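You operate a simulated robot arm through the tools that you are given. There is no shell and no other tool.

You run a simulated robot arm. Do the job below in one go: nothing can be reset, and whatever is moved stays where it is left.

## Task
Keep the blue press running: print the black book on fresh foil.
Fine: the foil is used, so wind on; the book goes from the press's bench to the green tray; leave the bed out.

Only the result counts: the job must be done as asked and must still hold three seconds after the hand-in. Knocking over, shifting, dropping, spilling or breaking anything else fails it.

## Robot
A 6-joint arm with a two-finger gripper, fixed in place. Base frame: the origin is at the foot of the arm, x ahead of it, y to its left, z up. Readings come in cm, rad, newtons and seconds.
Its first joint turns from -2.897 to 2.897 rad. Payload 3.43 kg.
The tool frame sits at the grasp point between the pads (the TCP): z along the fingers, y along the line on which they close. The tips reach 2 cm beyond it. The gripper opens to 19 cm. The gripper's body begins 24.8 cm behind the TCP.
Orientation is told as [roll, pitch, yaw] about the base's x, y, z axes, in that order, counted from this pose: with the fingers straight down and closing along the base's y, the tool's x points along the base's -x, its y along +y and its z along -z.

## Interface
- The arm moves only by the tool step_arm. Its argument "moves" is a list of rows, each an object (a shift or turn left out is 0, a gripper value left out holds the last) with "gripper": the finger opening in cm, from 0 to 19; "travel": the shift along the base's x, y, z in cm, a list of three; "rotation": the turn, a rotation vector about the base's x, y, z in rad, a list of three. In form: [{"gripper": gripper, "travel": [dx, dy, dz], "rotation": [wx, wy, wz]}, ...]. A call has 1 to 20 rows; each row is the pose to reach, as a shift and turn from the pose commanded when the call began. Rows are played at 5 a second. More than 5 cm and 0.15 rad between two rows, or a gripper value outside its range, and nothing of the call is played. Where a pose cannot be reached the arm comes as near as it can. A force on the tool above 90 N (or 10 N above the force at the start of the call, whichever is more), or a blocked arm, ends the call early, and 0.2 s more pass. The fingers move at their own pace (about 4.5 cm/s each) and stop on an object; they squeeze with about 23 N. The grip force told is the motor's: it shows also when the fingers shut on nothing. Time passes only in rows, and 0.2 s behind the last, so rows that repeat a pose let the fingers close. It gives the time, the measured TCP pose, the force on the tool (base axes), the opening and the grip force at its end, in the units of the frame above (readings bear some noise), with the torque about the TCP (base axes, N m) and any sound that the robot's microphone picked up.
- Cameras (640 x 400 px; columns grow to the right, rows downward): "scene" is fixed at [22.03, -64.98, 155.64]; the picture's right is [0.70, -0.71, 0.00], its down [-0.33, -0.33, -0.88] and it looks along [0.63, 0.62, -0.47] (base axes); focal length 311 px, centre (320, 200). "wrist" rides on the gripper at [7, -0.8, -28.8] in the tool frame; the picture's right is [0.12, 0.99, 0.00], its down [-0.96, 0.12, -0.25] and it looks along [-0.25, 0.03, 0.97] (tool axes); focal length 261 px, centre (320, 200). There is no depth. A picture from a camera that has moved, and an enlarged one, comes with that camera's place and axes in the base frame and with its lens.
- grab_frame(camera): a new picture of that camera. The clock stands still meanwhile.
- lift_body(by): slides the trunk up (or, below 0, down) by that many cm; the arm rides with it, the base frame stays. It gives what a move gives, with no picture.
- enlarge(camera, box): a new picture of the part [left, top, right, bottom] of that camera's present view, enlarged. The clock stands still meanwhile.
- sign_off(): hands the job in; it is judged then, once.

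Nothing tells you positions but the pictures and the camera data. Unless the task says otherwise, let go and move clear before handing in.

The tools are called after "Request:" as a command line: name --argument value ..., lists and objects as JSON in quotes. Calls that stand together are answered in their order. step_arm: Moves the arm, as the interface text tells. Its arguments: {"type":"object","properties":{"moves":{"type":"array"}},"required":["moves"]} The other tools are called the same way: lift_body (by) slides the trunk up or down; grab_frame (camera) takes a picture; enlarge (camera, box) takes an enlarged picture of a part of a camera's view; sign_off () hands the job in.

At the start:

```text
time_s: 0.0
tool_pos: [67.71, -12.19, 128.63]
tcp_rot: [0.0, 0.0, 0.001]
ft_force: [-0.2, 0.7, 0.0]
torque: [0.01, -0.02, 0.01]
opening: 19.0
finger_force: 0.0
trunk travel left (down, up): [-17.5, 6.5]
```

scene: 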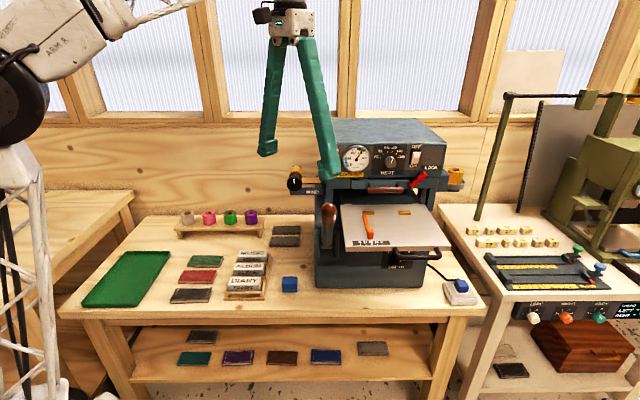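
wrist: 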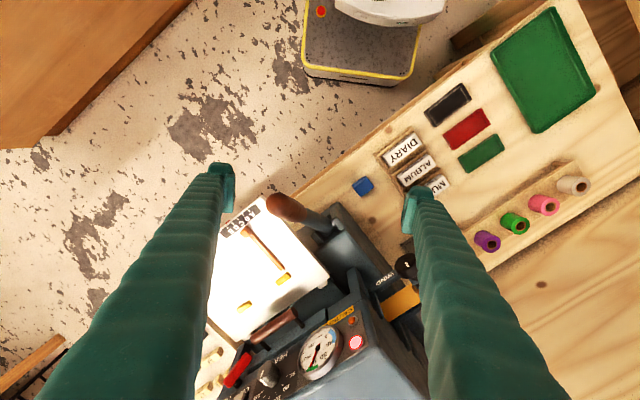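

I see a blue hot-foil press on a bench with its bed out, coloured books on the bench in front, foil rolls behind and a green tray at the far left. I'll take enlarged pictures to read the details before I move anything.

Request:
enlarge --camera "scene" --box '[270, 100, 490, 310]'

Request:
enlarge --camera "scene" --box '[70, 190, 330, 380]'

Request:
enlarge --camera "scene" --box '[430, 80, 640, 390]'

Request:
enlarge --camera "wrist" --box '[200, 180, 450, 400]'

Request:
enlarge --camera "wrist" --box '[340, 60, 640, 260]'

```text
1.90 times, centred on (380, 205) of scene
camera zoom: at [22.03, -64.98, 155.64], right [0.7, -0.71, 0.0], down [-0.33, -0.33, -0.88], along [0.63, 0.62, -0.47], focal length 592 px, centre (206, 190)
```

zoom: 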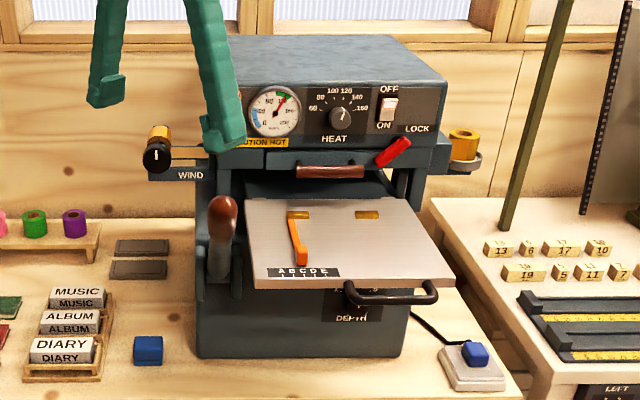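

```text
2.11 times, centred on (200, 285) of scene
camera zoom: at [22.03, -64.98, 155.64], right [0.7, -0.71, 0.0], down [-0.33, -0.33, -0.88], along [0.63, 0.62, -0.47], focal length 654 px, centre (573, 21)
```

zoom: 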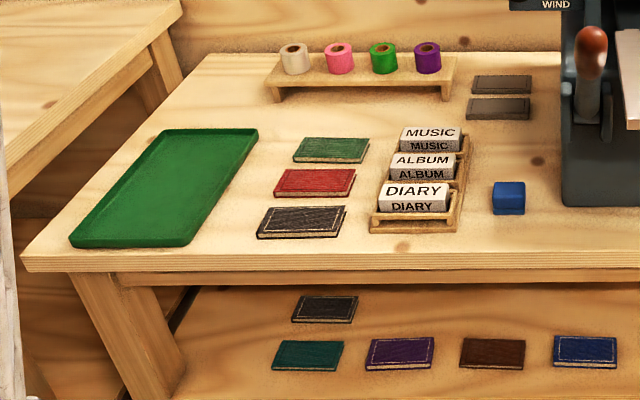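

```text
1.29 times, centred on (535, 235) of scene
camera zoom: at [22.03, -64.98, 155.64], right [0.7, -0.71, 0.0], down [-0.33, -0.33, -0.88], along [0.63, 0.62, -0.47], focal length 401 px, centre (43, 155)
```

zoom: 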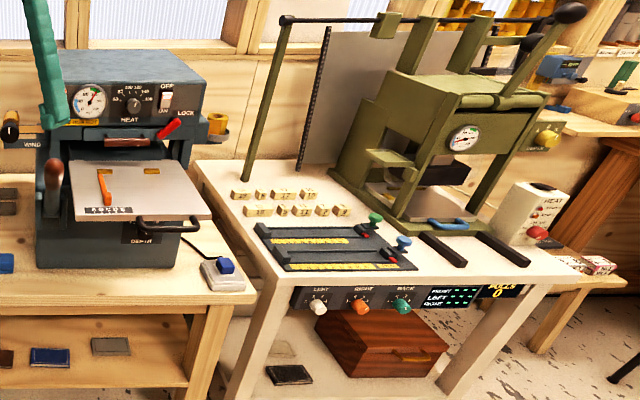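

```text
1.82 times, centred on (325, 290) of wrist
camera zoom: at [60.66, -13.0, 157.51], right [-0.12, 0.99, 0.0], down [0.96, 0.12, 0.25], along [0.25, 0.03, -0.97], focal length 474 px, centre (311, 36)
```

zoom: 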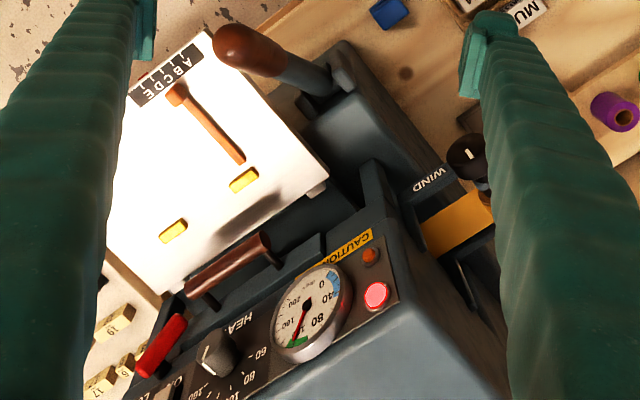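

```text
2.00 times, centred on (490, 160) of wrist
camera zoom: at [60.66, -13.0, 157.51], right [-0.12, 0.99, 0.0], down [0.96, 0.12, 0.25], along [0.25, 0.03, -0.97], focal length 521 px, centre (-20, 280)
```

zoom: 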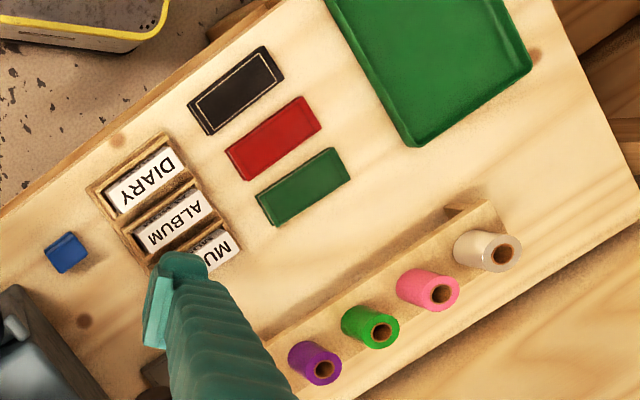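

The black book lies on the press's bench near (48, 24, 74), and the bed is out at about z = 107 with two yellow stops and an orange guide. Next I'll move the wrist camera in front of the press to read its controls.

Request:
step_arm --moves '[{"gripper": 19, "travel": [0, -4.5, 0], "rotation": [0, 0, 0.13]}, {"travel": [0, -9, 0], "rotation": [0, 0, 0.26]}, {"travel": [0, -13.5, 0], "rotation": [0, 0, 0.39]}, {"travel": [0, -18, 0], "rotation": [0, 0, 0.52]}, {"travel": [0, -22, 0], "rotation": [0, 0, 0.65]}, {"travel": [0, -25, 0], "rotation": [0, 0, 0.785]}]'

```text
time_s: 1.4
tool_pos: [67.65, -37.1, 128.8]
tcp_rot: [-0.002, 0.0, 0.789]
ft_force: [-0.1, 0.7, 0.0]
torque: [-0.13, -0.04, 0.0]
opening: 18.97
finger_force: 0.1
trunk travel left (down, up): [-17.5, 6.5]
```

The tool now stands in front of the press, turned 45° to match it. I'll tilt it forward and take a look.

Request:
step_arm --moves '[{"travel": [0, 0, 0], "rotation": [0.099, -0.099, 0]}, {"travel": [0, 0, 0], "rotation": [0.198, -0.198, 0]}, {"travel": [0, 0, 0], "rotation": [0.297, -0.297, 0]}, {"travel": [0, 0, 0], "rotation": [0.396, -0.396, 0]}]'

Request:
grab_frame --camera "wrist"

Request:
grab_frame --camera "scene"

```text
time_s: 2.4
tool_pos: [67.89, -37.14, 128.72]
tcp_rot: [-0.001, -0.562, 0.785]
ft_force: [0.8, 1.1, -0.2]
torque: [-0.1, 0.1, -0.01]
opening: 18.99
finger_force: 0.2
trunk travel left (down, up): [-17.5, 6.5]
```

```text
taken
camera wrist: at [53.29, -52.72, 149.41], right [-0.77, 0.63, -0.06], down [0.4, 0.56, 0.72], along [0.49, 0.53, -0.69], focal length 261 px, centre (320, 200)
```

wrist: 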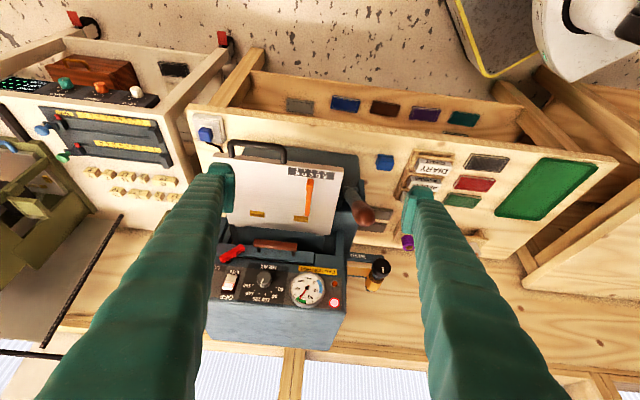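

```text
taken
```

scene: 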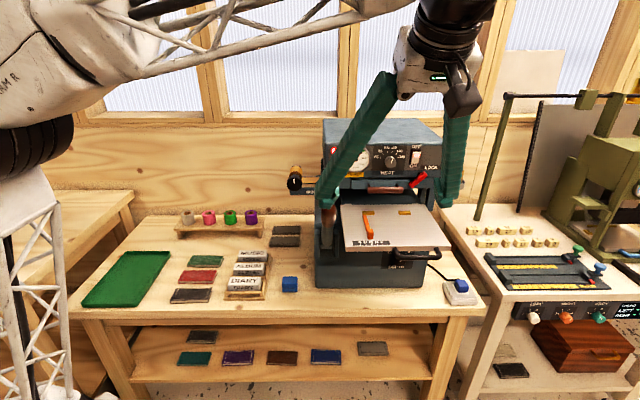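

The view from here takes in the whole press upside down. I'll zoom in on the control panel, the bed and the wind knob.

Request:
enlarge --camera "wrist" --box '[200, 230, 400, 355]'

Request:
enlarge --camera "wrist" --box '[200, 130, 400, 255]'

Request:
enlarge --camera "scene" --box '[320, 140, 450, 220]'

Request:
enlarge --camera "scene" --box '[330, 200, 480, 300]'

Request:
enlarge --camera "scene" --box '[270, 150, 350, 200]'

```text
3.20 times, centred on (300, 292) of wrist
camera zoom: at [53.29, -52.72, 149.41], right [-0.77, 0.63, -0.06], down [0.4, 0.56, 0.72], along [0.49, 0.53, -0.69], focal length 834 px, centre (384, -96)
```

zoom: 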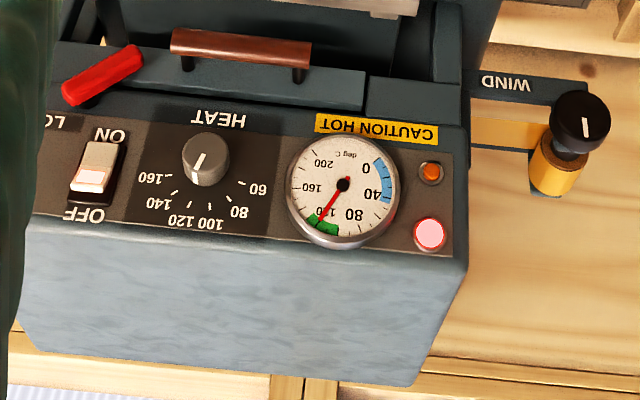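

```text
3.20 times, centred on (300, 192) of wrist
camera zoom: at [53.29, -52.72, 149.41], right [-0.77, 0.63, -0.06], down [0.4, 0.56, 0.72], along [0.49, 0.53, -0.69], focal length 834 px, centre (384, 224)
```

zoom: 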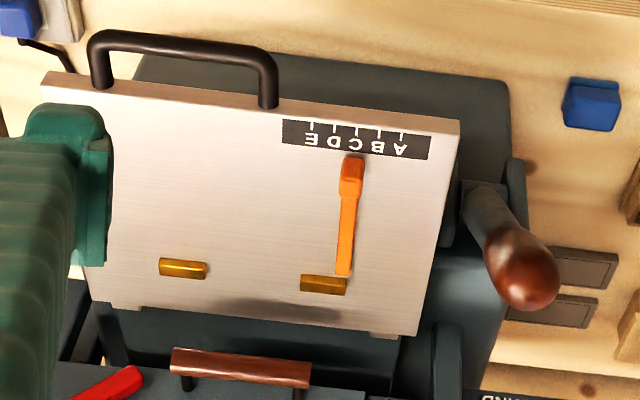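

```text
4.92 times, centred on (385, 180) of scene
camera zoom: at [22.03, -64.98, 155.64], right [0.7, -0.71, 0.0], down [-0.33, -0.33, -0.88], along [0.63, 0.62, -0.47], focal length 1529 px, centre (0, 298)
```

zoom: 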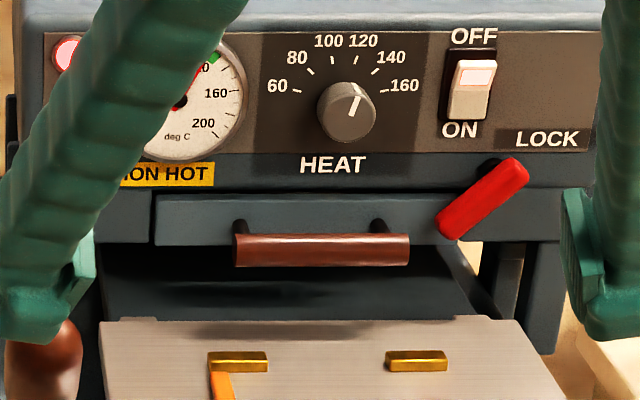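

```text
4.00 times, centred on (405, 250) of scene
camera zoom: at [22.03, -64.98, 155.64], right [0.7, -0.71, 0.0], down [-0.33, -0.33, -0.88], along [0.63, 0.62, -0.47], focal length 1242 px, centre (-20, 0)
```

zoom: 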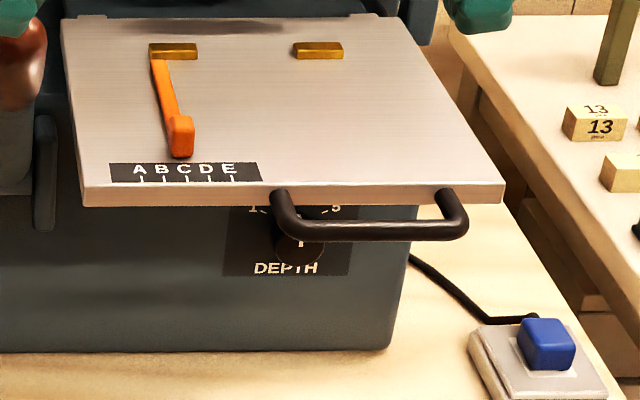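

```text
8.00 times, centred on (310, 175) of scene
camera zoom: at [22.03, -64.98, 155.64], right [0.7, -0.71, 0.0], down [-0.33, -0.33, -0.88], along [0.63, 0.62, -0.47], focal length 2485 px, centre (400, 400)
```

zoom: 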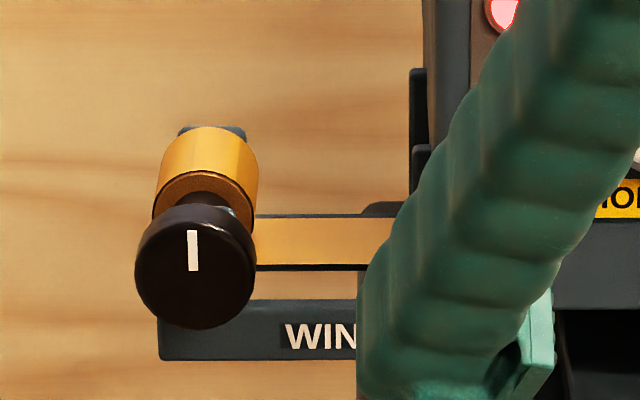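

The heater is on, the needle is in the green band, and the foil ribbon runs into the bottom of the left roll behind the WIND knob (about 83, 7, 112). I'll look closer at the lever, the blue button, the books and the foil.

Request:
enlarge --camera "scene" --box '[300, 180, 380, 290]'

Request:
enlarge --camera "wrist" --box '[330, 130, 410, 260]'

Request:
enlarge --camera "scene" --box '[160, 230, 310, 310]'

Request:
enlarge --camera "wrist" --box '[380, 120, 620, 260]'

Request:
enlarge --camera "scene" --box '[420, 250, 500, 310]'

```text
3.64 times, centred on (340, 235) of scene
camera zoom: at [22.03, -64.98, 155.64], right [0.7, -0.71, 0.0], down [-0.33, -0.33, -0.88], along [0.63, 0.62, -0.47], focal length 1130 px, centre (247, 73)
```

zoom: 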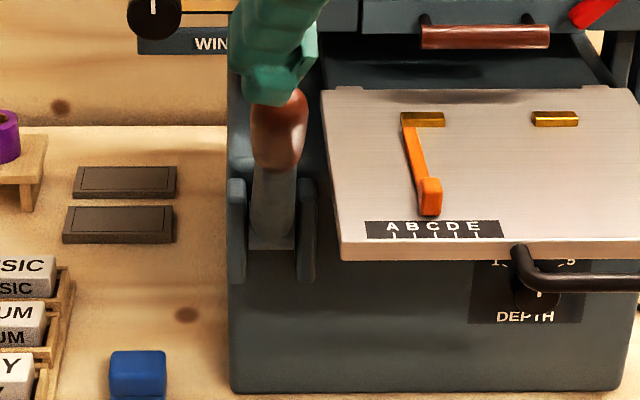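

```text
3.08 times, centred on (370, 195) of wrist
camera zoom: at [53.29, -52.72, 149.41], right [-0.77, 0.63, -0.06], down [0.4, 0.56, 0.72], along [0.49, 0.53, -0.69], focal length 802 px, centre (166, 215)
```

zoom: 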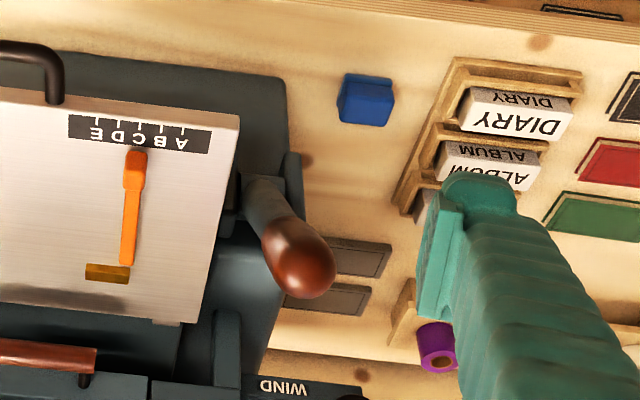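

```text
4.27 times, centred on (235, 270) of scene
camera zoom: at [22.03, -64.98, 155.64], right [0.7, -0.71, 0.0], down [-0.33, -0.33, -0.88], along [0.63, 0.62, -0.47], focal length 1325 px, centre (683, -99)
```

zoom: 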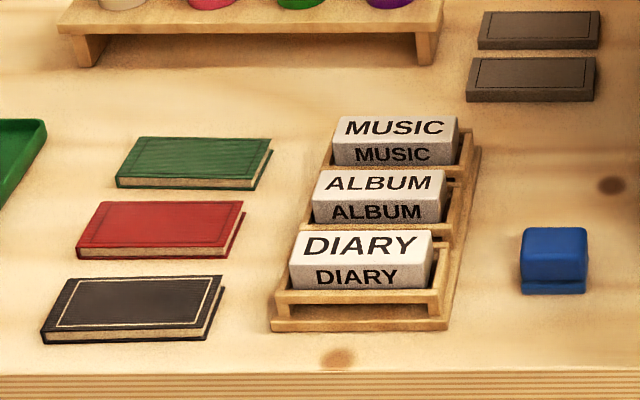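

```text
2.67 times, centred on (500, 190) of wrist
camera zoom: at [53.29, -52.72, 149.41], right [-0.77, 0.63, -0.06], down [0.4, 0.56, 0.72], along [0.49, 0.53, -0.69], focal length 695 px, centre (-160, 227)
```

zoom: 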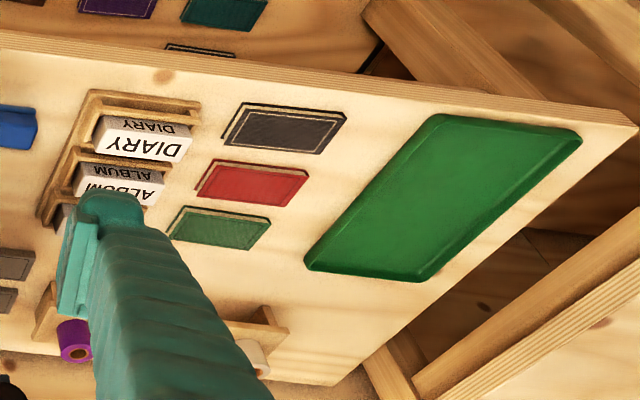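

```text
6.67 times, centred on (460, 280) of scene
camera zoom: at [22.03, -64.98, 155.64], right [0.7, -0.71, 0.0], down [-0.33, -0.33, -0.88], along [0.63, 0.62, -0.47], focal length 2071 px, centre (-613, -333)
```

zoom: 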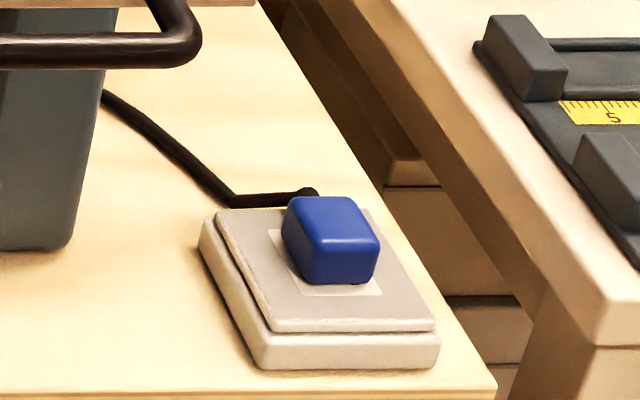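

The lever's brown knob is near (73, -18, 116). The wind knob faces front with its axis horizontal, so I can grip it from above and roll the tool about that axis. I'll straighten the tool and move over in front of the wind knob for a close look.

Request:
step_arm --moves '[{"gripper": 9, "travel": [-3.0, 2.8, 0.5], "rotation": [-0.099, 0.099, 0]}, {"travel": [-6.0, 5.6, 1], "rotation": [-0.198, 0.198, 0]}, {"travel": [-9.0, 8.4, 1.5], "rotation": [-0.297, 0.297, 0]}, {"travel": [-12, 11.2, 2], "rotation": [-0.396, 0.396, 0]}, {"travel": [-15, 14, 2], "rotation": [-0.396, 0.396, 0]}, {"travel": [-11.8, 17.2, 2], "rotation": [-0.396, 0.396, 0]}, {"travel": [-8.6, 20.4, 2], "rotation": [-0.396, 0.396, 0]}, {"travel": [-5.4, 23.6, 2], "rotation": [-0.396, 0.396, 0]}, {"travel": [-2.2, 26.8, 2], "rotation": [-0.396, 0.396, 0]}, {"travel": [1, 30, 2], "rotation": [-0.396, 0.396, 0]}, {"travel": [4.2, 33.2, 2], "rotation": [-0.396, 0.396, 0]}, {"travel": [7.4, 36.4, 2], "rotation": [-0.396, 0.396, 0]}]'

Request:
grab_frame --camera "wrist"

Request:
grab_frame --camera "scene"

```text
time_s: 5.0
tool_pos: [75.12, -0.8, 130.66]
tcp_rot: [0.0, -0.001, 0.784]
ft_force: [-0.3, 0.0, 0.5]
torque: [0.16, -0.17, 0.03]
opening: 9.01
finger_force: 0.1
trunk travel left (down, up): [-17.5, 6.5]
```

```text
taken
camera wrist: at [70.69, -6.22, 159.48], right [-0.79, 0.62, 0.0], down [0.6, 0.76, 0.25], along [0.15, 0.19, -0.97], focal length 261 px, centre (320, 200)
```

wrist: 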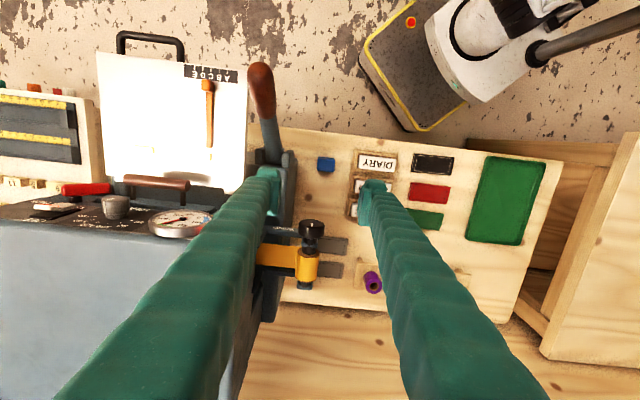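

```text
taken
```

scene: 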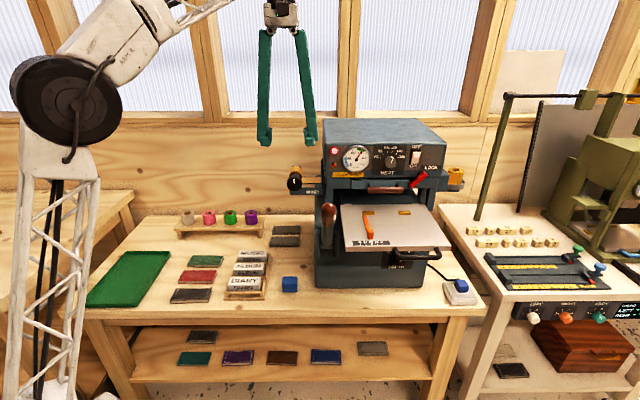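

The fingertips are now short of the knob, as seen from above. I'll zoom in to pin down the knob position.

Request:
enlarge --camera "wrist" --box '[240, 160, 400, 300]'

Request:
enlarge --camera "scene" --box '[270, 150, 350, 200]'

Request:
enlarge --camera "scene" --box '[305, 190, 365, 290]'

```text
2.86 times, centred on (320, 230) of wrist
camera zoom: at [70.69, -6.22, 159.48], right [-0.79, 0.62, 0.0], down [0.6, 0.76, 0.25], along [0.15, 0.19, -0.97], focal length 745 px, centre (320, 114)
```

zoom: 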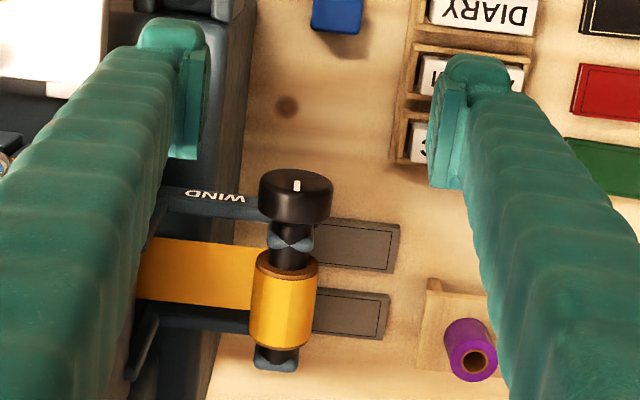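

```text
8.00 times, centred on (310, 175) of scene
camera zoom: at [22.03, -64.98, 155.64], right [0.7, -0.71, 0.0], down [-0.33, -0.33, -0.88], along [0.63, 0.62, -0.47], focal length 2485 px, centre (400, 400)
```

zoom: 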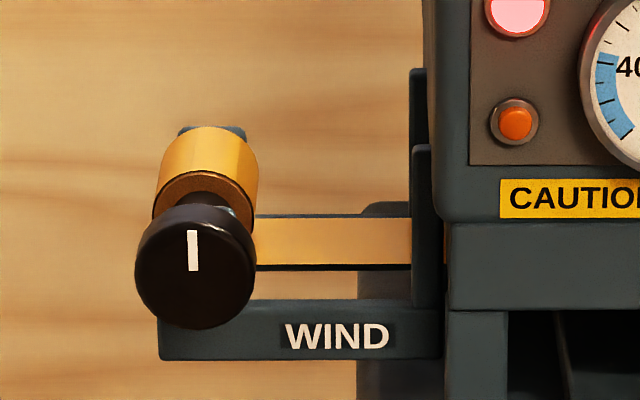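

```text
4.00 times, centred on (335, 240) of scene
camera zoom: at [22.03, -64.98, 155.64], right [0.7, -0.71, 0.0], down [-0.33, -0.33, -0.88], along [0.63, 0.62, -0.47], focal length 1242 px, centre (260, 40)
```

zoom: 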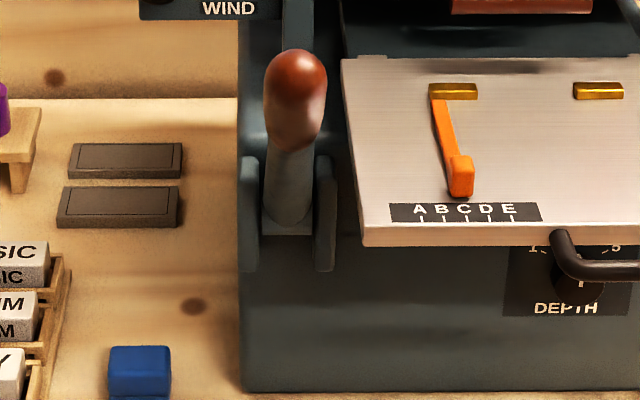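

The wind knob is about 4.7 cm across, with its axis at u ≈ 53.9 along the bench, face at v ≈ 62.3 and z ≈ 112.4. The ribbon enters under the roll, so winding on is clockwise seen from the front. I'll lean the tool left and get ready beside the knob.

Request:
step_arm --moves '[{"gripper": 9, "travel": [0.25, 1.78, -1.7], "rotation": [-0.091, -0.091, 0]}, {"travel": [0.5, 3.57, -3.4], "rotation": [-0.182, -0.182, 0]}, {"travel": [0.76, 5.36, -5.1], "rotation": [-0.273, -0.273, 0]}, {"travel": [1.0, 7.14, -6.8], "rotation": [-0.364, -0.364, 0]}, {"travel": [1.26, 8.93, -8.5], "rotation": [-0.455, -0.455, 0]}, {"travel": [1.5, 10.7, -10.2], "rotation": [-0.546, -0.546, 0]}, {"travel": [1.77, 12.5, -12.0], "rotation": [-0.636, -0.636, 0]}]'

Request:
grab_frame --camera "wrist"

Request:
grab_frame --camera "scene"

```text
time_s: 6.6
tool_pos: [76.9, 11.7, 118.87]
tcp_rot: [-0.899, -0.001, 0.785]
ft_force: [-0.4, -0.9, 0.5]
torque: [0.16, 0.02, 0.16]
opening: 9.02
finger_force: 0.0
trunk travel left (down, up): [-17.5, 6.5]
```

```text
taken
camera wrist: at [56.27, 22.25, 137.36], right [-0.52, 0.35, -0.78], down [0.49, 0.87, 0.07], along [0.7, -0.35, -0.62], focal length 261 px, centre (320, 200)
```

wrist: 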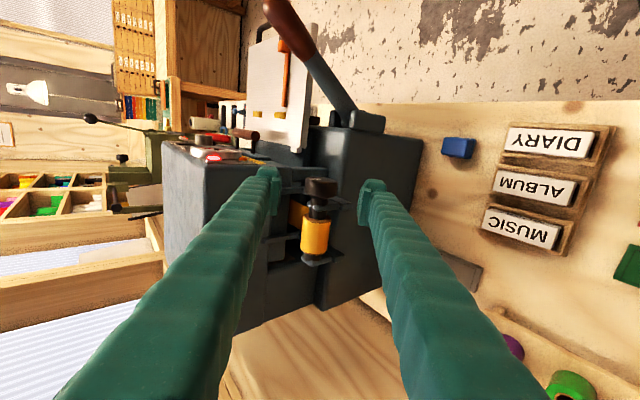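

```text
taken
```

scene: 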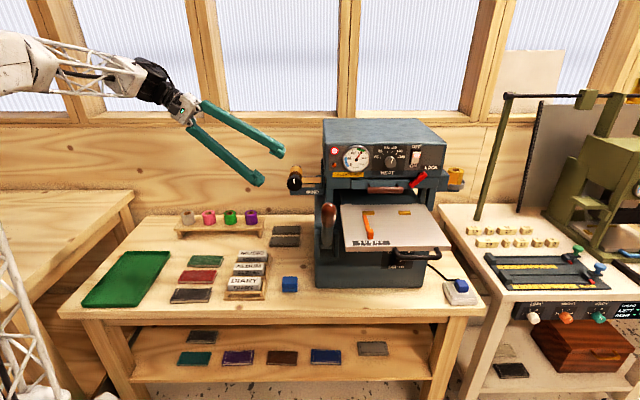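

The knob sits nicely between the open fingers. A quick zoom to confirm centring before I close in.

Request:
enlarge --camera "wrist" --box '[250, 150, 390, 270]'

```text
3.33 times, centred on (320, 210) of wrist
camera zoom: at [56.27, 22.25, 137.36], right [-0.52, 0.35, -0.78], down [0.49, 0.87, 0.07], along [0.7, -0.35, -0.62], focal length 869 px, centre (320, 167)
```

zoom: 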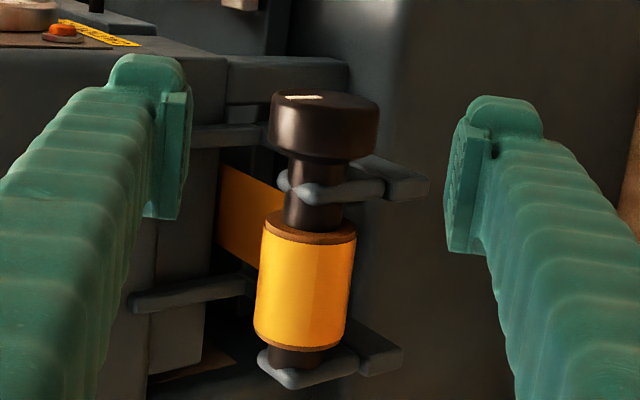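

Alignment is good to a few millimetres; I'll shift slightly forward so the fingers stay clear of the bracket, then slide in over the knob and look again.

Request:
step_arm --moves '[{"gripper": 9, "travel": [1.3, -1.5, -1.6]}, {"travel": [2.5, -2.9, -3.2]}, {"travel": [3.8, -4.4, -4.9]}, {"travel": [5.06, -5.83, -6.5]}]'

Request:
enlarge --camera "wrist" --box '[220, 110, 420, 270]'

Request:
enlarge --camera "scene" --box '[240, 130, 350, 210]'

```text
time_s: 7.6
tool_pos: [82.14, 5.83, 112.19]
tcp_rot: [-0.901, 0.001, 0.786]
ft_force: [-0.2, 0.1, -0.4]
torque: [0.02, -0.06, 0.03]
opening: 9.02
finger_force: 0.0
trunk travel left (down, up): [-17.5, 6.5]
```

```text
2.50 times, centred on (320, 190) of wrist
camera zoom: at [61.41, 16.45, 130.79], right [-0.52, 0.35, -0.78], down [0.49, 0.87, 0.06], along [0.7, -0.35, -0.63], focal length 652 px, centre (320, 225)
```

zoom: 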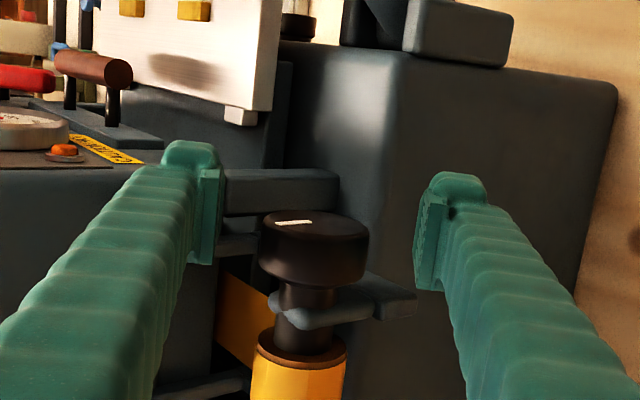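

```text
5.00 times, centred on (295, 170) of scene
camera zoom: at [22.03, -64.98, 155.64], right [0.7, -0.71, 0.0], down [-0.33, -0.33, -0.88], along [0.63, 0.62, -0.47], focal length 1553 px, centre (445, 350)
```

zoom: 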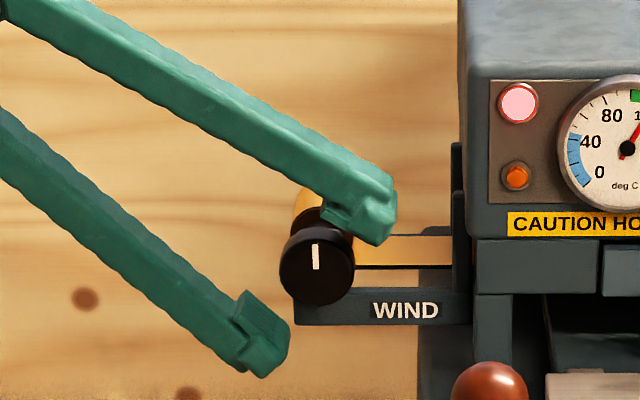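

The fingers straddle the knob with the tips just past its axis. I'll close on it now.

Request:
step_arm --moves '[{"gripper": 3.5}, {"gripper": 3.5}, {"gripper": 3.5}, {"gripper": 3.5}]'

Request:
enlarge --camera "scene" --box '[240, 130, 350, 210]'

```text
time_s: 8.6
tool_pos: [82.09, 5.77, 112.26]
tcp_rot: [-0.899, -0.002, 0.785]
ft_force: [12.2, -3.7, 13.8]
torque: [-0.02, 0.07, -0.07]
opening: 4.68
finger_force: 40.3
trunk travel left (down, up): [-17.5, 6.5]
```

```text
5.00 times, centred on (295, 170) of scene
camera zoom: at [22.03, -64.98, 155.64], right [0.7, -0.71, 0.0], down [-0.33, -0.33, -0.88], along [0.63, 0.62, -0.47], focal length 1553 px, centre (445, 350)
```

zoom: 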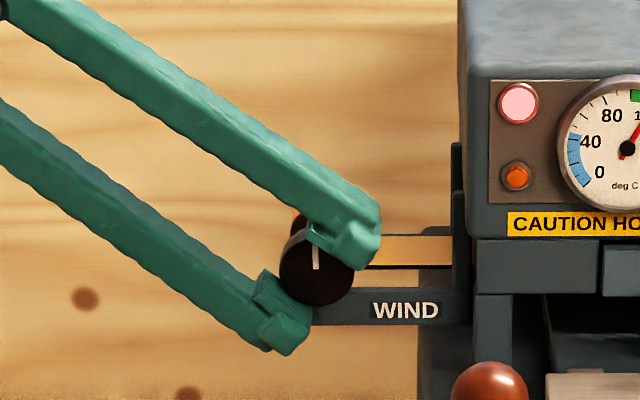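

The grip took at 4.68 cm with a little side load, so I'll ease the tool 3 mm to centre it and begin turning clockwise.

Request:
step_arm --moves '[{"gripper": 3.5, "travel": [0.12, -0.12, 0.2]}, {"travel": [0.12, -0.12, 0.2], "rotation": [0.085, 0.085, 0]}, {"travel": [0.12, -0.12, 0.2], "rotation": [0.17, 0.17, 0]}, {"travel": [0.12, -0.12, 0.2], "rotation": [0.255, 0.255, 0]}, {"travel": [0.12, -0.12, 0.2], "rotation": [0.34, 0.34, 0]}]'

Request:
enlarge --camera "scene" --box '[240, 130, 350, 210]'

```text
time_s: 9.8
tool_pos: [82.09, 5.83, 112.32]
tcp_rot: [-0.417, 0.001, 0.788]
ft_force: [9.4, 0.1, 2.0]
torque: [-0.1, 0.15, -0.84]
opening: 4.65
finger_force: 44.5
trunk travel left (down, up): [-17.5, 6.5]
```

```text
5.00 times, centred on (295, 170) of scene
camera zoom: at [22.03, -64.98, 155.64], right [0.7, -0.71, 0.0], down [-0.33, -0.33, -0.88], along [0.63, 0.62, -0.47], focal length 1553 px, centre (445, 350)
```

zoom: 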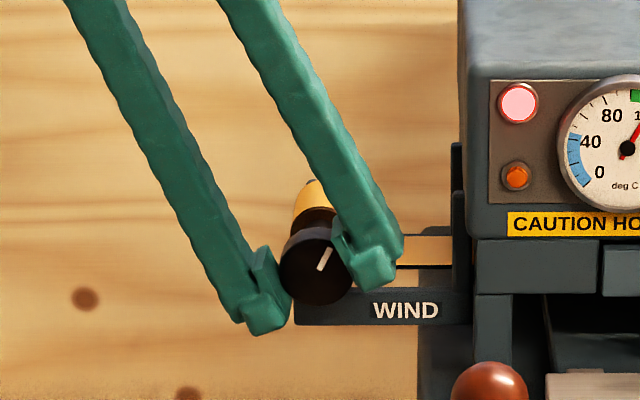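

The knob turns with the gripper; its white mark has moved clockwise. I'll keep turning.

Request:
step_arm --moves '[{"gripper": 3.5, "rotation": [0.085, 0.085, 0]}, {"rotation": [0.17, 0.17, 0]}, {"rotation": [0.255, 0.255, 0]}, {"rotation": [0.34, 0.34, 0]}, {"rotation": [0.425, 0.425, 0]}, {"rotation": [0.51, 0.51, 0]}]'

Request:
enlarge --camera "scene" --box '[240, 110, 370, 210]'

```text
time_s: 11.2
tool_pos: [82.0, 5.67, 112.31]
tcp_rot: [0.304, 0.001, 0.784]
ft_force: [11.0, 0.7, -0.2]
torque: [-0.41, 0.38, 0.0]
opening: 4.66
finger_force: 44.8
trunk travel left (down, up): [-17.5, 6.5]
```

```text
4.00 times, centred on (305, 160) of scene
camera zoom: at [22.03, -64.98, 155.64], right [0.7, -0.71, 0.0], down [-0.33, -0.33, -0.88], along [0.63, 0.62, -0.47], focal length 1242 px, centre (380, 360)
```

zoom: 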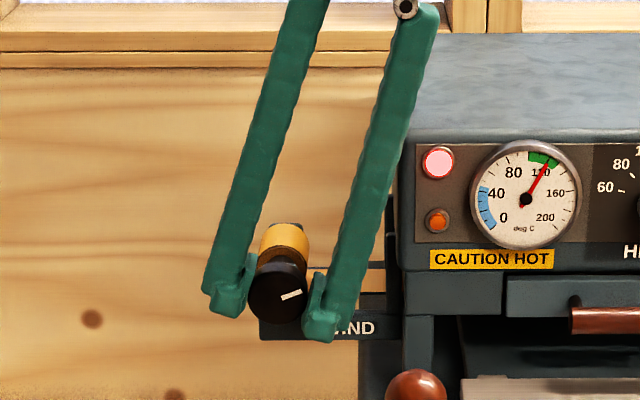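

Turned about 70° so far. I'll open, swing back around the knob and take another stroke.

Request:
step_arm --moves '[{"gripper": 7.5}, {"gripper": 7.5}, {"gripper": 7.5}, {"rotation": [-0.1, -0.1, 0]}, {"rotation": [-0.2, -0.2, 0]}, {"rotation": [-0.3, -0.3, 0]}, {"rotation": [-0.4, -0.4, 0]}, {"rotation": [-0.5, -0.5, 0]}, {"rotation": [-0.6, -0.6, 0]}, {"rotation": [-0.7, -0.7, 0]}, {"rotation": [-0.8, -0.8, 0]}, {"rotation": [-0.88, -0.88, 0]}, {"gripper": 3.5, "rotation": [-0.88, -0.88, 0]}, {"rotation": [-0.88, -0.88, 0]}, {"rotation": [-0.88, -0.88, 0]}, {"rotation": [-0.88, -0.88, 0]}]'

Request:
enlarge --camera "scene" --box '[240, 110, 370, 210]'

```text
time_s: 14.6
tool_pos: [82.07, 5.8, 112.24]
tcp_rot: [-0.941, 0.001, 0.786]
ft_force: [-7.5, 3.2, -11.7]
torque: [0.11, -0.05, 0.07]
opening: 4.7
finger_force: 45.2
trunk travel left (down, up): [-17.5, 6.5]
```

```text
4.00 times, centred on (305, 160) of scene
camera zoom: at [22.03, -64.98, 155.64], right [0.7, -0.71, 0.0], down [-0.33, -0.33, -0.88], along [0.63, 0.62, -0.47], focal length 1242 px, centre (380, 360)
```

zoom: 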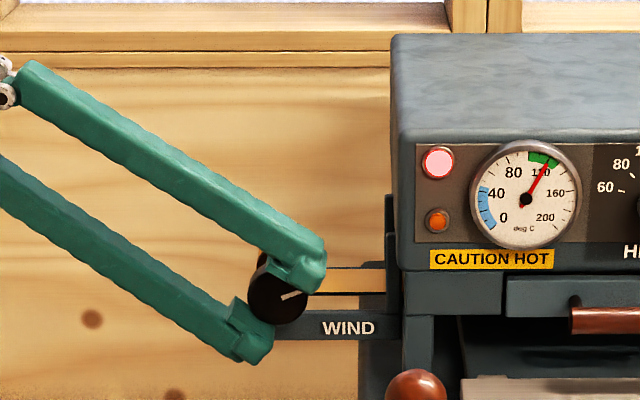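

The knob kept its angle while I re-gripped. Second stroke clockwise.

Request:
step_arm --moves '[{"gripper": 3.5, "travel": [-0.04, 0.04, -0.07]}, {"travel": [-0.02, 0.02, -0.05], "rotation": [0.09, 0.09, 0]}, {"travel": [0, 0, 0], "rotation": [0.18, 0.18, 0]}, {"rotation": [0.27, 0.27, 0]}, {"rotation": [0.36, 0.36, 0]}, {"rotation": [0.45, 0.45, 0]}, {"rotation": [0.54, 0.54, 0]}, {"rotation": [0.63, 0.63, 0]}, {"rotation": [0.72, 0.72, 0]}, {"rotation": [0.81, 0.81, 0]}, {"rotation": [0.88, 0.88, 0]}]'

Request:
enlarge --camera "scene" --box '[240, 110, 370, 210]'

```text
time_s: 17.0
tool_pos: [82.14, 5.93, 112.37]
tcp_rot: [0.305, 0.001, 0.785]
ft_force: [13.8, 6.3, 2.5]
torque: [-0.25, 0.19, 0.04]
opening: 4.69
finger_force: 45.1
trunk travel left (down, up): [-17.5, 6.5]
```

```text
4.00 times, centred on (305, 160) of scene
camera zoom: at [22.03, -64.98, 155.64], right [0.7, -0.71, 0.0], down [-0.33, -0.33, -0.88], along [0.63, 0.62, -0.47], focal length 1242 px, centre (380, 360)
```

zoom: 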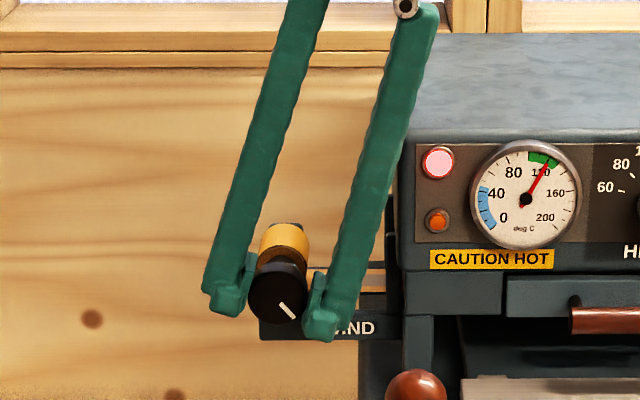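

The mark is now at about 145° clockwise. I'll look at the ribbon close up for any sign of used foil moving along.

Request:
enlarge --camera "scene" --box '[300, 165, 350, 200]'

Request:
grab_frame --camera "wrist"

Request:
enlarge --camera "wrist" --box '[220, 150, 420, 300]'

Request:
enlarge --camera "scene" --box '[430, 150, 490, 200]'

```text
11.43 times, centred on (325, 182) of scene
camera zoom: at [22.03, -64.98, 155.64], right [0.7, -0.71, 0.0], down [-0.33, -0.33, -0.88], along [0.63, 0.62, -0.47], focal length 3550 px, centre (263, 400)
```

zoom: 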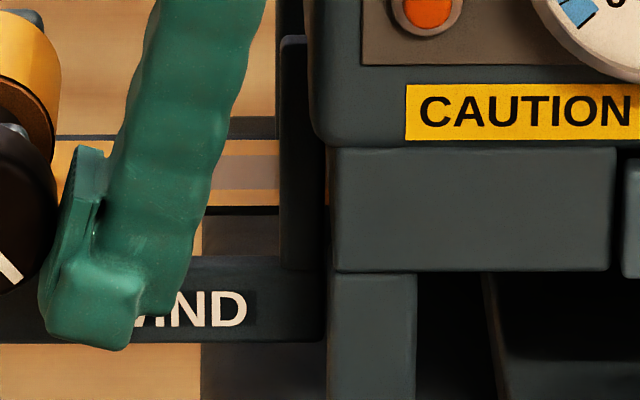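

```text
taken
camera wrist: at [83.78, -5.79, 139.63], right [-0.75, 0.59, 0.3], down [0.65, 0.71, 0.27], along [-0.05, 0.4, -0.92], focal length 261 px, centre (320, 200)
```

wrist: 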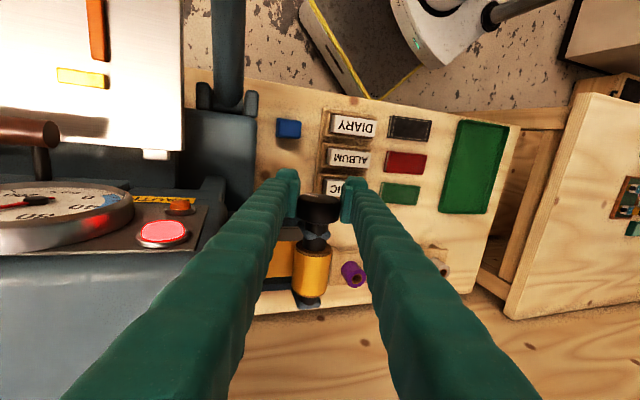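

```text
2.67 times, centred on (320, 225) of wrist
camera zoom: at [83.78, -5.79, 139.63], right [-0.75, 0.59, 0.3], down [0.65, 0.71, 0.27], along [-0.05, 0.4, -0.92], focal length 695 px, centre (320, 133)
```

zoom: 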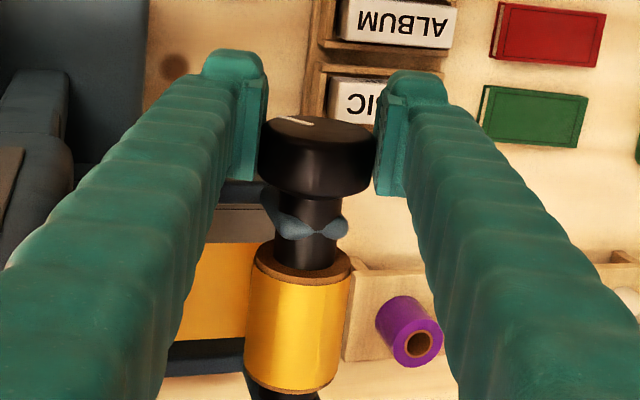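

```text
8.00 times, centred on (460, 175) of scene
camera zoom: at [22.03, -64.98, 155.64], right [0.7, -0.71, 0.0], down [-0.33, -0.33, -0.88], along [0.63, 0.62, -0.47], focal length 2485 px, centre (-800, 400)
```

zoom: 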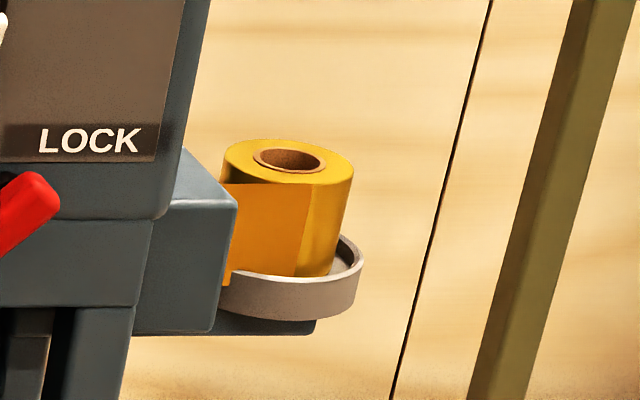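

A greyish used patch has come out of the press along the ribbon, so winding works and goes the right way. I'll keep taking strokes until it is clear of the head.

Request:
step_arm --moves '[{"gripper": 7.5}, {"gripper": 7.5}, {"gripper": 7.5}, {"rotation": [-0.1, -0.1, 0]}, {"rotation": [-0.2, -0.2, 0]}, {"rotation": [-0.3, -0.3, 0]}, {"rotation": [-0.4, -0.4, 0]}, {"rotation": [-0.5, -0.5, 0]}, {"rotation": [-0.6, -0.6, 0]}, {"rotation": [-0.7, -0.7, 0]}, {"rotation": [-0.8, -0.8, 0]}, {"rotation": [-0.88, -0.88, 0]}, {"gripper": 3.5, "rotation": [-0.88, -0.88, 0]}, {"rotation": [-0.88, -0.88, 0]}, {"rotation": [-0.88, -0.88, 0]}, {"rotation": [-0.88, -0.88, 0]}]'

Request:
enlarge --camera "scene" --box '[280, 150, 360, 200]'

```text
time_s: 20.4
tool_pos: [82.02, 5.71, 112.27]
tcp_rot: [-0.942, -0.001, 0.786]
ft_force: [-2.9, 1.7, -7.2]
torque: [0.0, 0.05, 0.07]
opening: 4.78
finger_force: 44.7
trunk travel left (down, up): [-17.5, 6.5]
```

```text
8.00 times, centred on (320, 175) of scene
camera zoom: at [22.03, -64.98, 155.64], right [0.7, -0.71, 0.0], down [-0.33, -0.33, -0.88], along [0.63, 0.62, -0.47], focal length 2485 px, centre (320, 400)
```

zoom: 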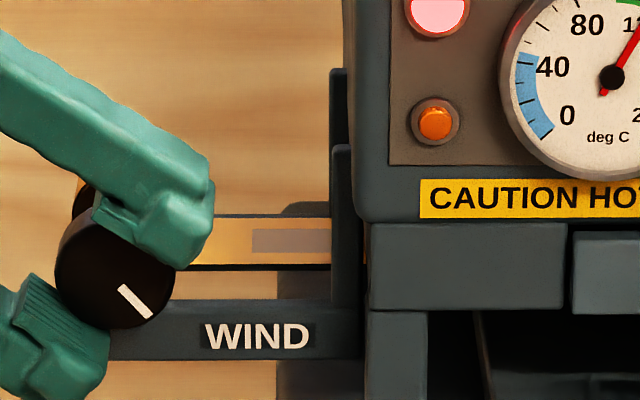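

The used patch's leading end is visible just left of the press post. Third stroke.

Request:
step_arm --moves '[{"gripper": 3.5}, {"rotation": [0.09, 0.09, 0]}, {"rotation": [0.18, 0.18, 0]}, {"rotation": [0.27, 0.27, 0]}, {"rotation": [0.36, 0.36, 0]}, {"rotation": [0.45, 0.45, 0]}, {"rotation": [0.54, 0.54, 0]}, {"rotation": [0.63, 0.63, 0]}, {"rotation": [0.72, 0.72, 0]}, {"rotation": [0.81, 0.81, 0]}, {"rotation": [0.88, 0.88, 0]}]'

Request:
enlarge --camera "scene" --box '[280, 150, 360, 200]'

```text
time_s: 22.8
tool_pos: [82.13, 5.78, 112.24]
tcp_rot: [0.306, 0.002, 0.788]
ft_force: [-1.9, 4.9, -31.7]
torque: [-0.52, 0.47, 0.48]
opening: 4.73
finger_force: 44.7
trunk travel left (down, up): [-17.5, 6.5]
```

```text
8.00 times, centred on (320, 175) of scene
camera zoom: at [22.03, -64.98, 155.64], right [0.7, -0.71, 0.0], down [-0.33, -0.33, -0.88], along [0.63, 0.62, -0.47], focal length 2485 px, centre (320, 400)
```

zoom: 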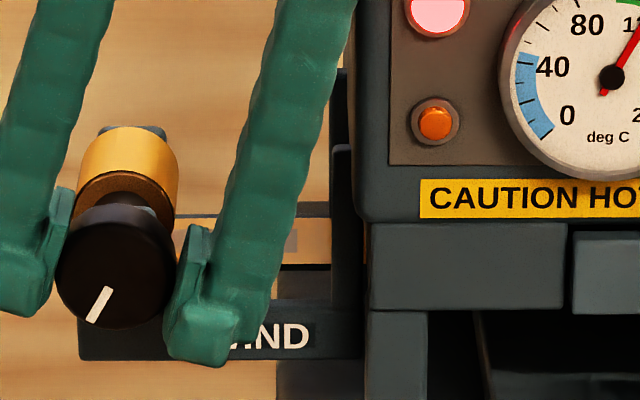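

The whole used patch is now out of the press, with fresh gold following it. I'll add one more stroke for margin.

Request:
step_arm --moves '[{"gripper": 7.5}, {"gripper": 7.5}, {"gripper": 7.5}, {"rotation": [-0.1, -0.1, 0]}, {"rotation": [-0.2, -0.2, 0]}, {"rotation": [-0.3, -0.3, 0]}, {"rotation": [-0.4, -0.4, 0]}, {"rotation": [-0.5, -0.5, 0]}, {"rotation": [-0.6, -0.6, 0]}, {"rotation": [-0.7, -0.7, 0]}, {"rotation": [-0.8, -0.8, 0]}, {"rotation": [-0.88, -0.88, 0]}, {"gripper": 3.5, "rotation": [-0.88, -0.88, 0]}, {"rotation": [-0.88, -0.88, 0]}, {"rotation": [-0.88, -0.88, 0]}, {"rotation": [-0.88, -0.88, 0]}]'

Request:
enlarge --camera "scene" --box '[280, 150, 360, 200]'

```text
time_s: 26.2
tool_pos: [81.97, 5.88, 112.35]
tcp_rot: [-0.942, 0.001, 0.786]
ft_force: [-2.8, 2.1, -3.5]
torque: [0.01, -0.02, 0.12]
opening: 4.71
finger_force: 45.0
trunk travel left (down, up): [-17.5, 6.5]
```

```text
8.00 times, centred on (320, 175) of scene
camera zoom: at [22.03, -64.98, 155.64], right [0.7, -0.71, 0.0], down [-0.33, -0.33, -0.88], along [0.63, 0.62, -0.47], focal length 2485 px, centre (320, 400)
```

zoom: 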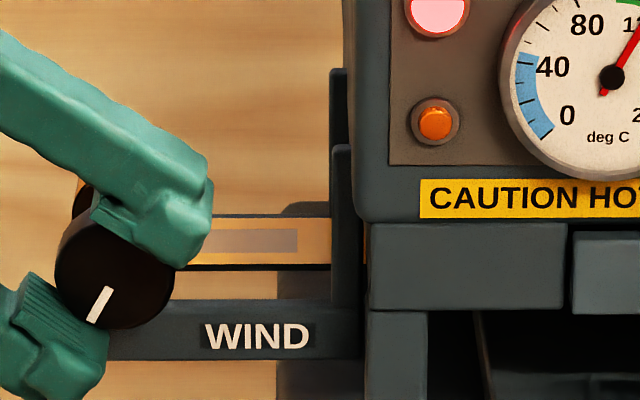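

Request:
step_arm --moves '[{"gripper": 3.5}, {"rotation": [0.09, 0.09, 0]}, {"rotation": [0.18, 0.18, 0]}, {"rotation": [0.27, 0.27, 0]}, {"rotation": [0.36, 0.36, 0]}, {"rotation": [0.45, 0.45, 0]}, {"rotation": [0.54, 0.54, 0]}, {"rotation": [0.63, 0.63, 0]}, {"rotation": [0.72, 0.72, 0]}, {"rotation": [0.81, 0.81, 0]}]'

Request:
enlarge --camera "scene" --box '[280, 150, 360, 200]'

```text
time_s: 28.4
tool_pos: [82.12, 5.69, 112.47]
tcp_rot: [0.205, 0.0, 0.786]
ft_force: [13.4, 1.2, 4.8]
torque: [-0.56, 0.5, -0.02]
opening: 4.71
finger_force: 44.7
trunk travel left (down, up): [-17.5, 6.5]
```

```text
8.00 times, centred on (320, 175) of scene
camera zoom: at [22.03, -64.98, 155.64], right [0.7, -0.71, 0.0], down [-0.33, -0.33, -0.88], along [0.63, 0.62, -0.47], focal length 2485 px, centre (320, 400)
```

zoom: 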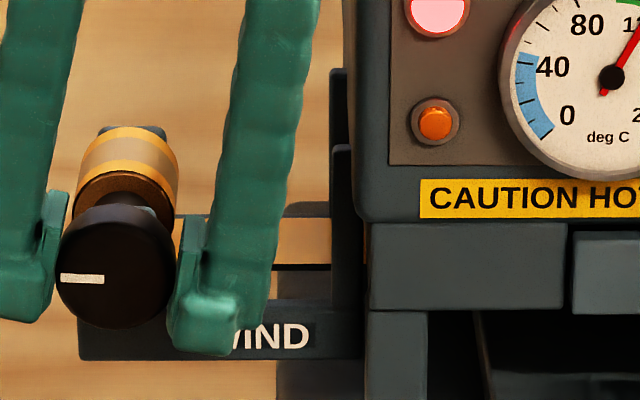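

The used patch is now on the take-up roll and the ribbon across the head is clean gold. I'll let go, straighten and lift clear.

Request:
step_arm --moves '[{"gripper": 8}, {"gripper": 8}, {"gripper": 8}, {"rotation": [-0.075, -0.075, 0]}, {"rotation": [-0.145, -0.145, 0]}, {"travel": [0, 0, 4], "rotation": [-0.145, -0.145, 0]}, {"travel": [0, 0, 8], "rotation": [-0.145, -0.145, 0]}, {"travel": [0, 0, 12], "rotation": [-0.145, -0.145, 0]}, {"travel": [0, 0, 16], "rotation": [-0.145, -0.145, 0]}]'

Request:
grab_frame --camera "scene"

Request:
enlarge --camera "scene" --box '[270, 140, 350, 200]'

```text
time_s: 30.4
tool_pos: [82.03, 5.65, 128.47]
tcp_rot: [-0.006, -0.005, 0.784]
ft_force: [-0.8, -0.2, -0.1]
torque: [-0.01, -0.05, 0.0]
opening: 8.0
finger_force: 0.1
trunk travel left (down, up): [-17.5, 6.5]
```

```text
taken
```

scene: 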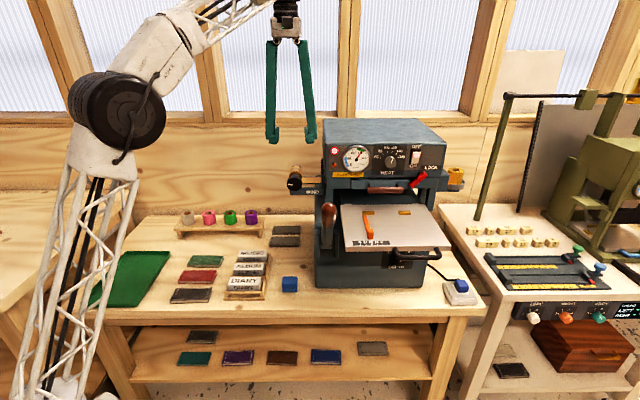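

```text
6.67 times, centred on (310, 170) of scene
camera zoom: at [22.03, -64.98, 155.64], right [0.7, -0.71, 0.0], down [-0.33, -0.33, -0.88], along [0.63, 0.62, -0.47], focal length 2071 px, centre (387, 400)
```

zoom: 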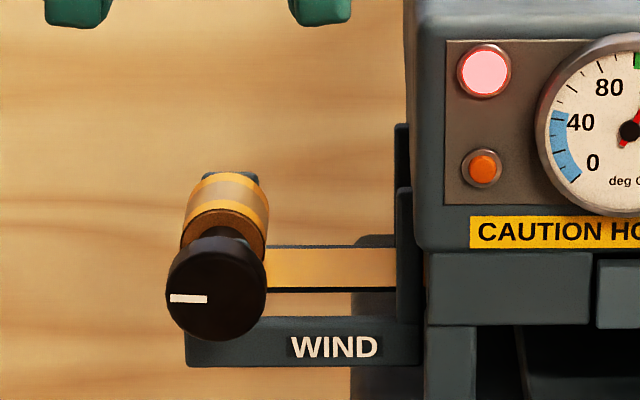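

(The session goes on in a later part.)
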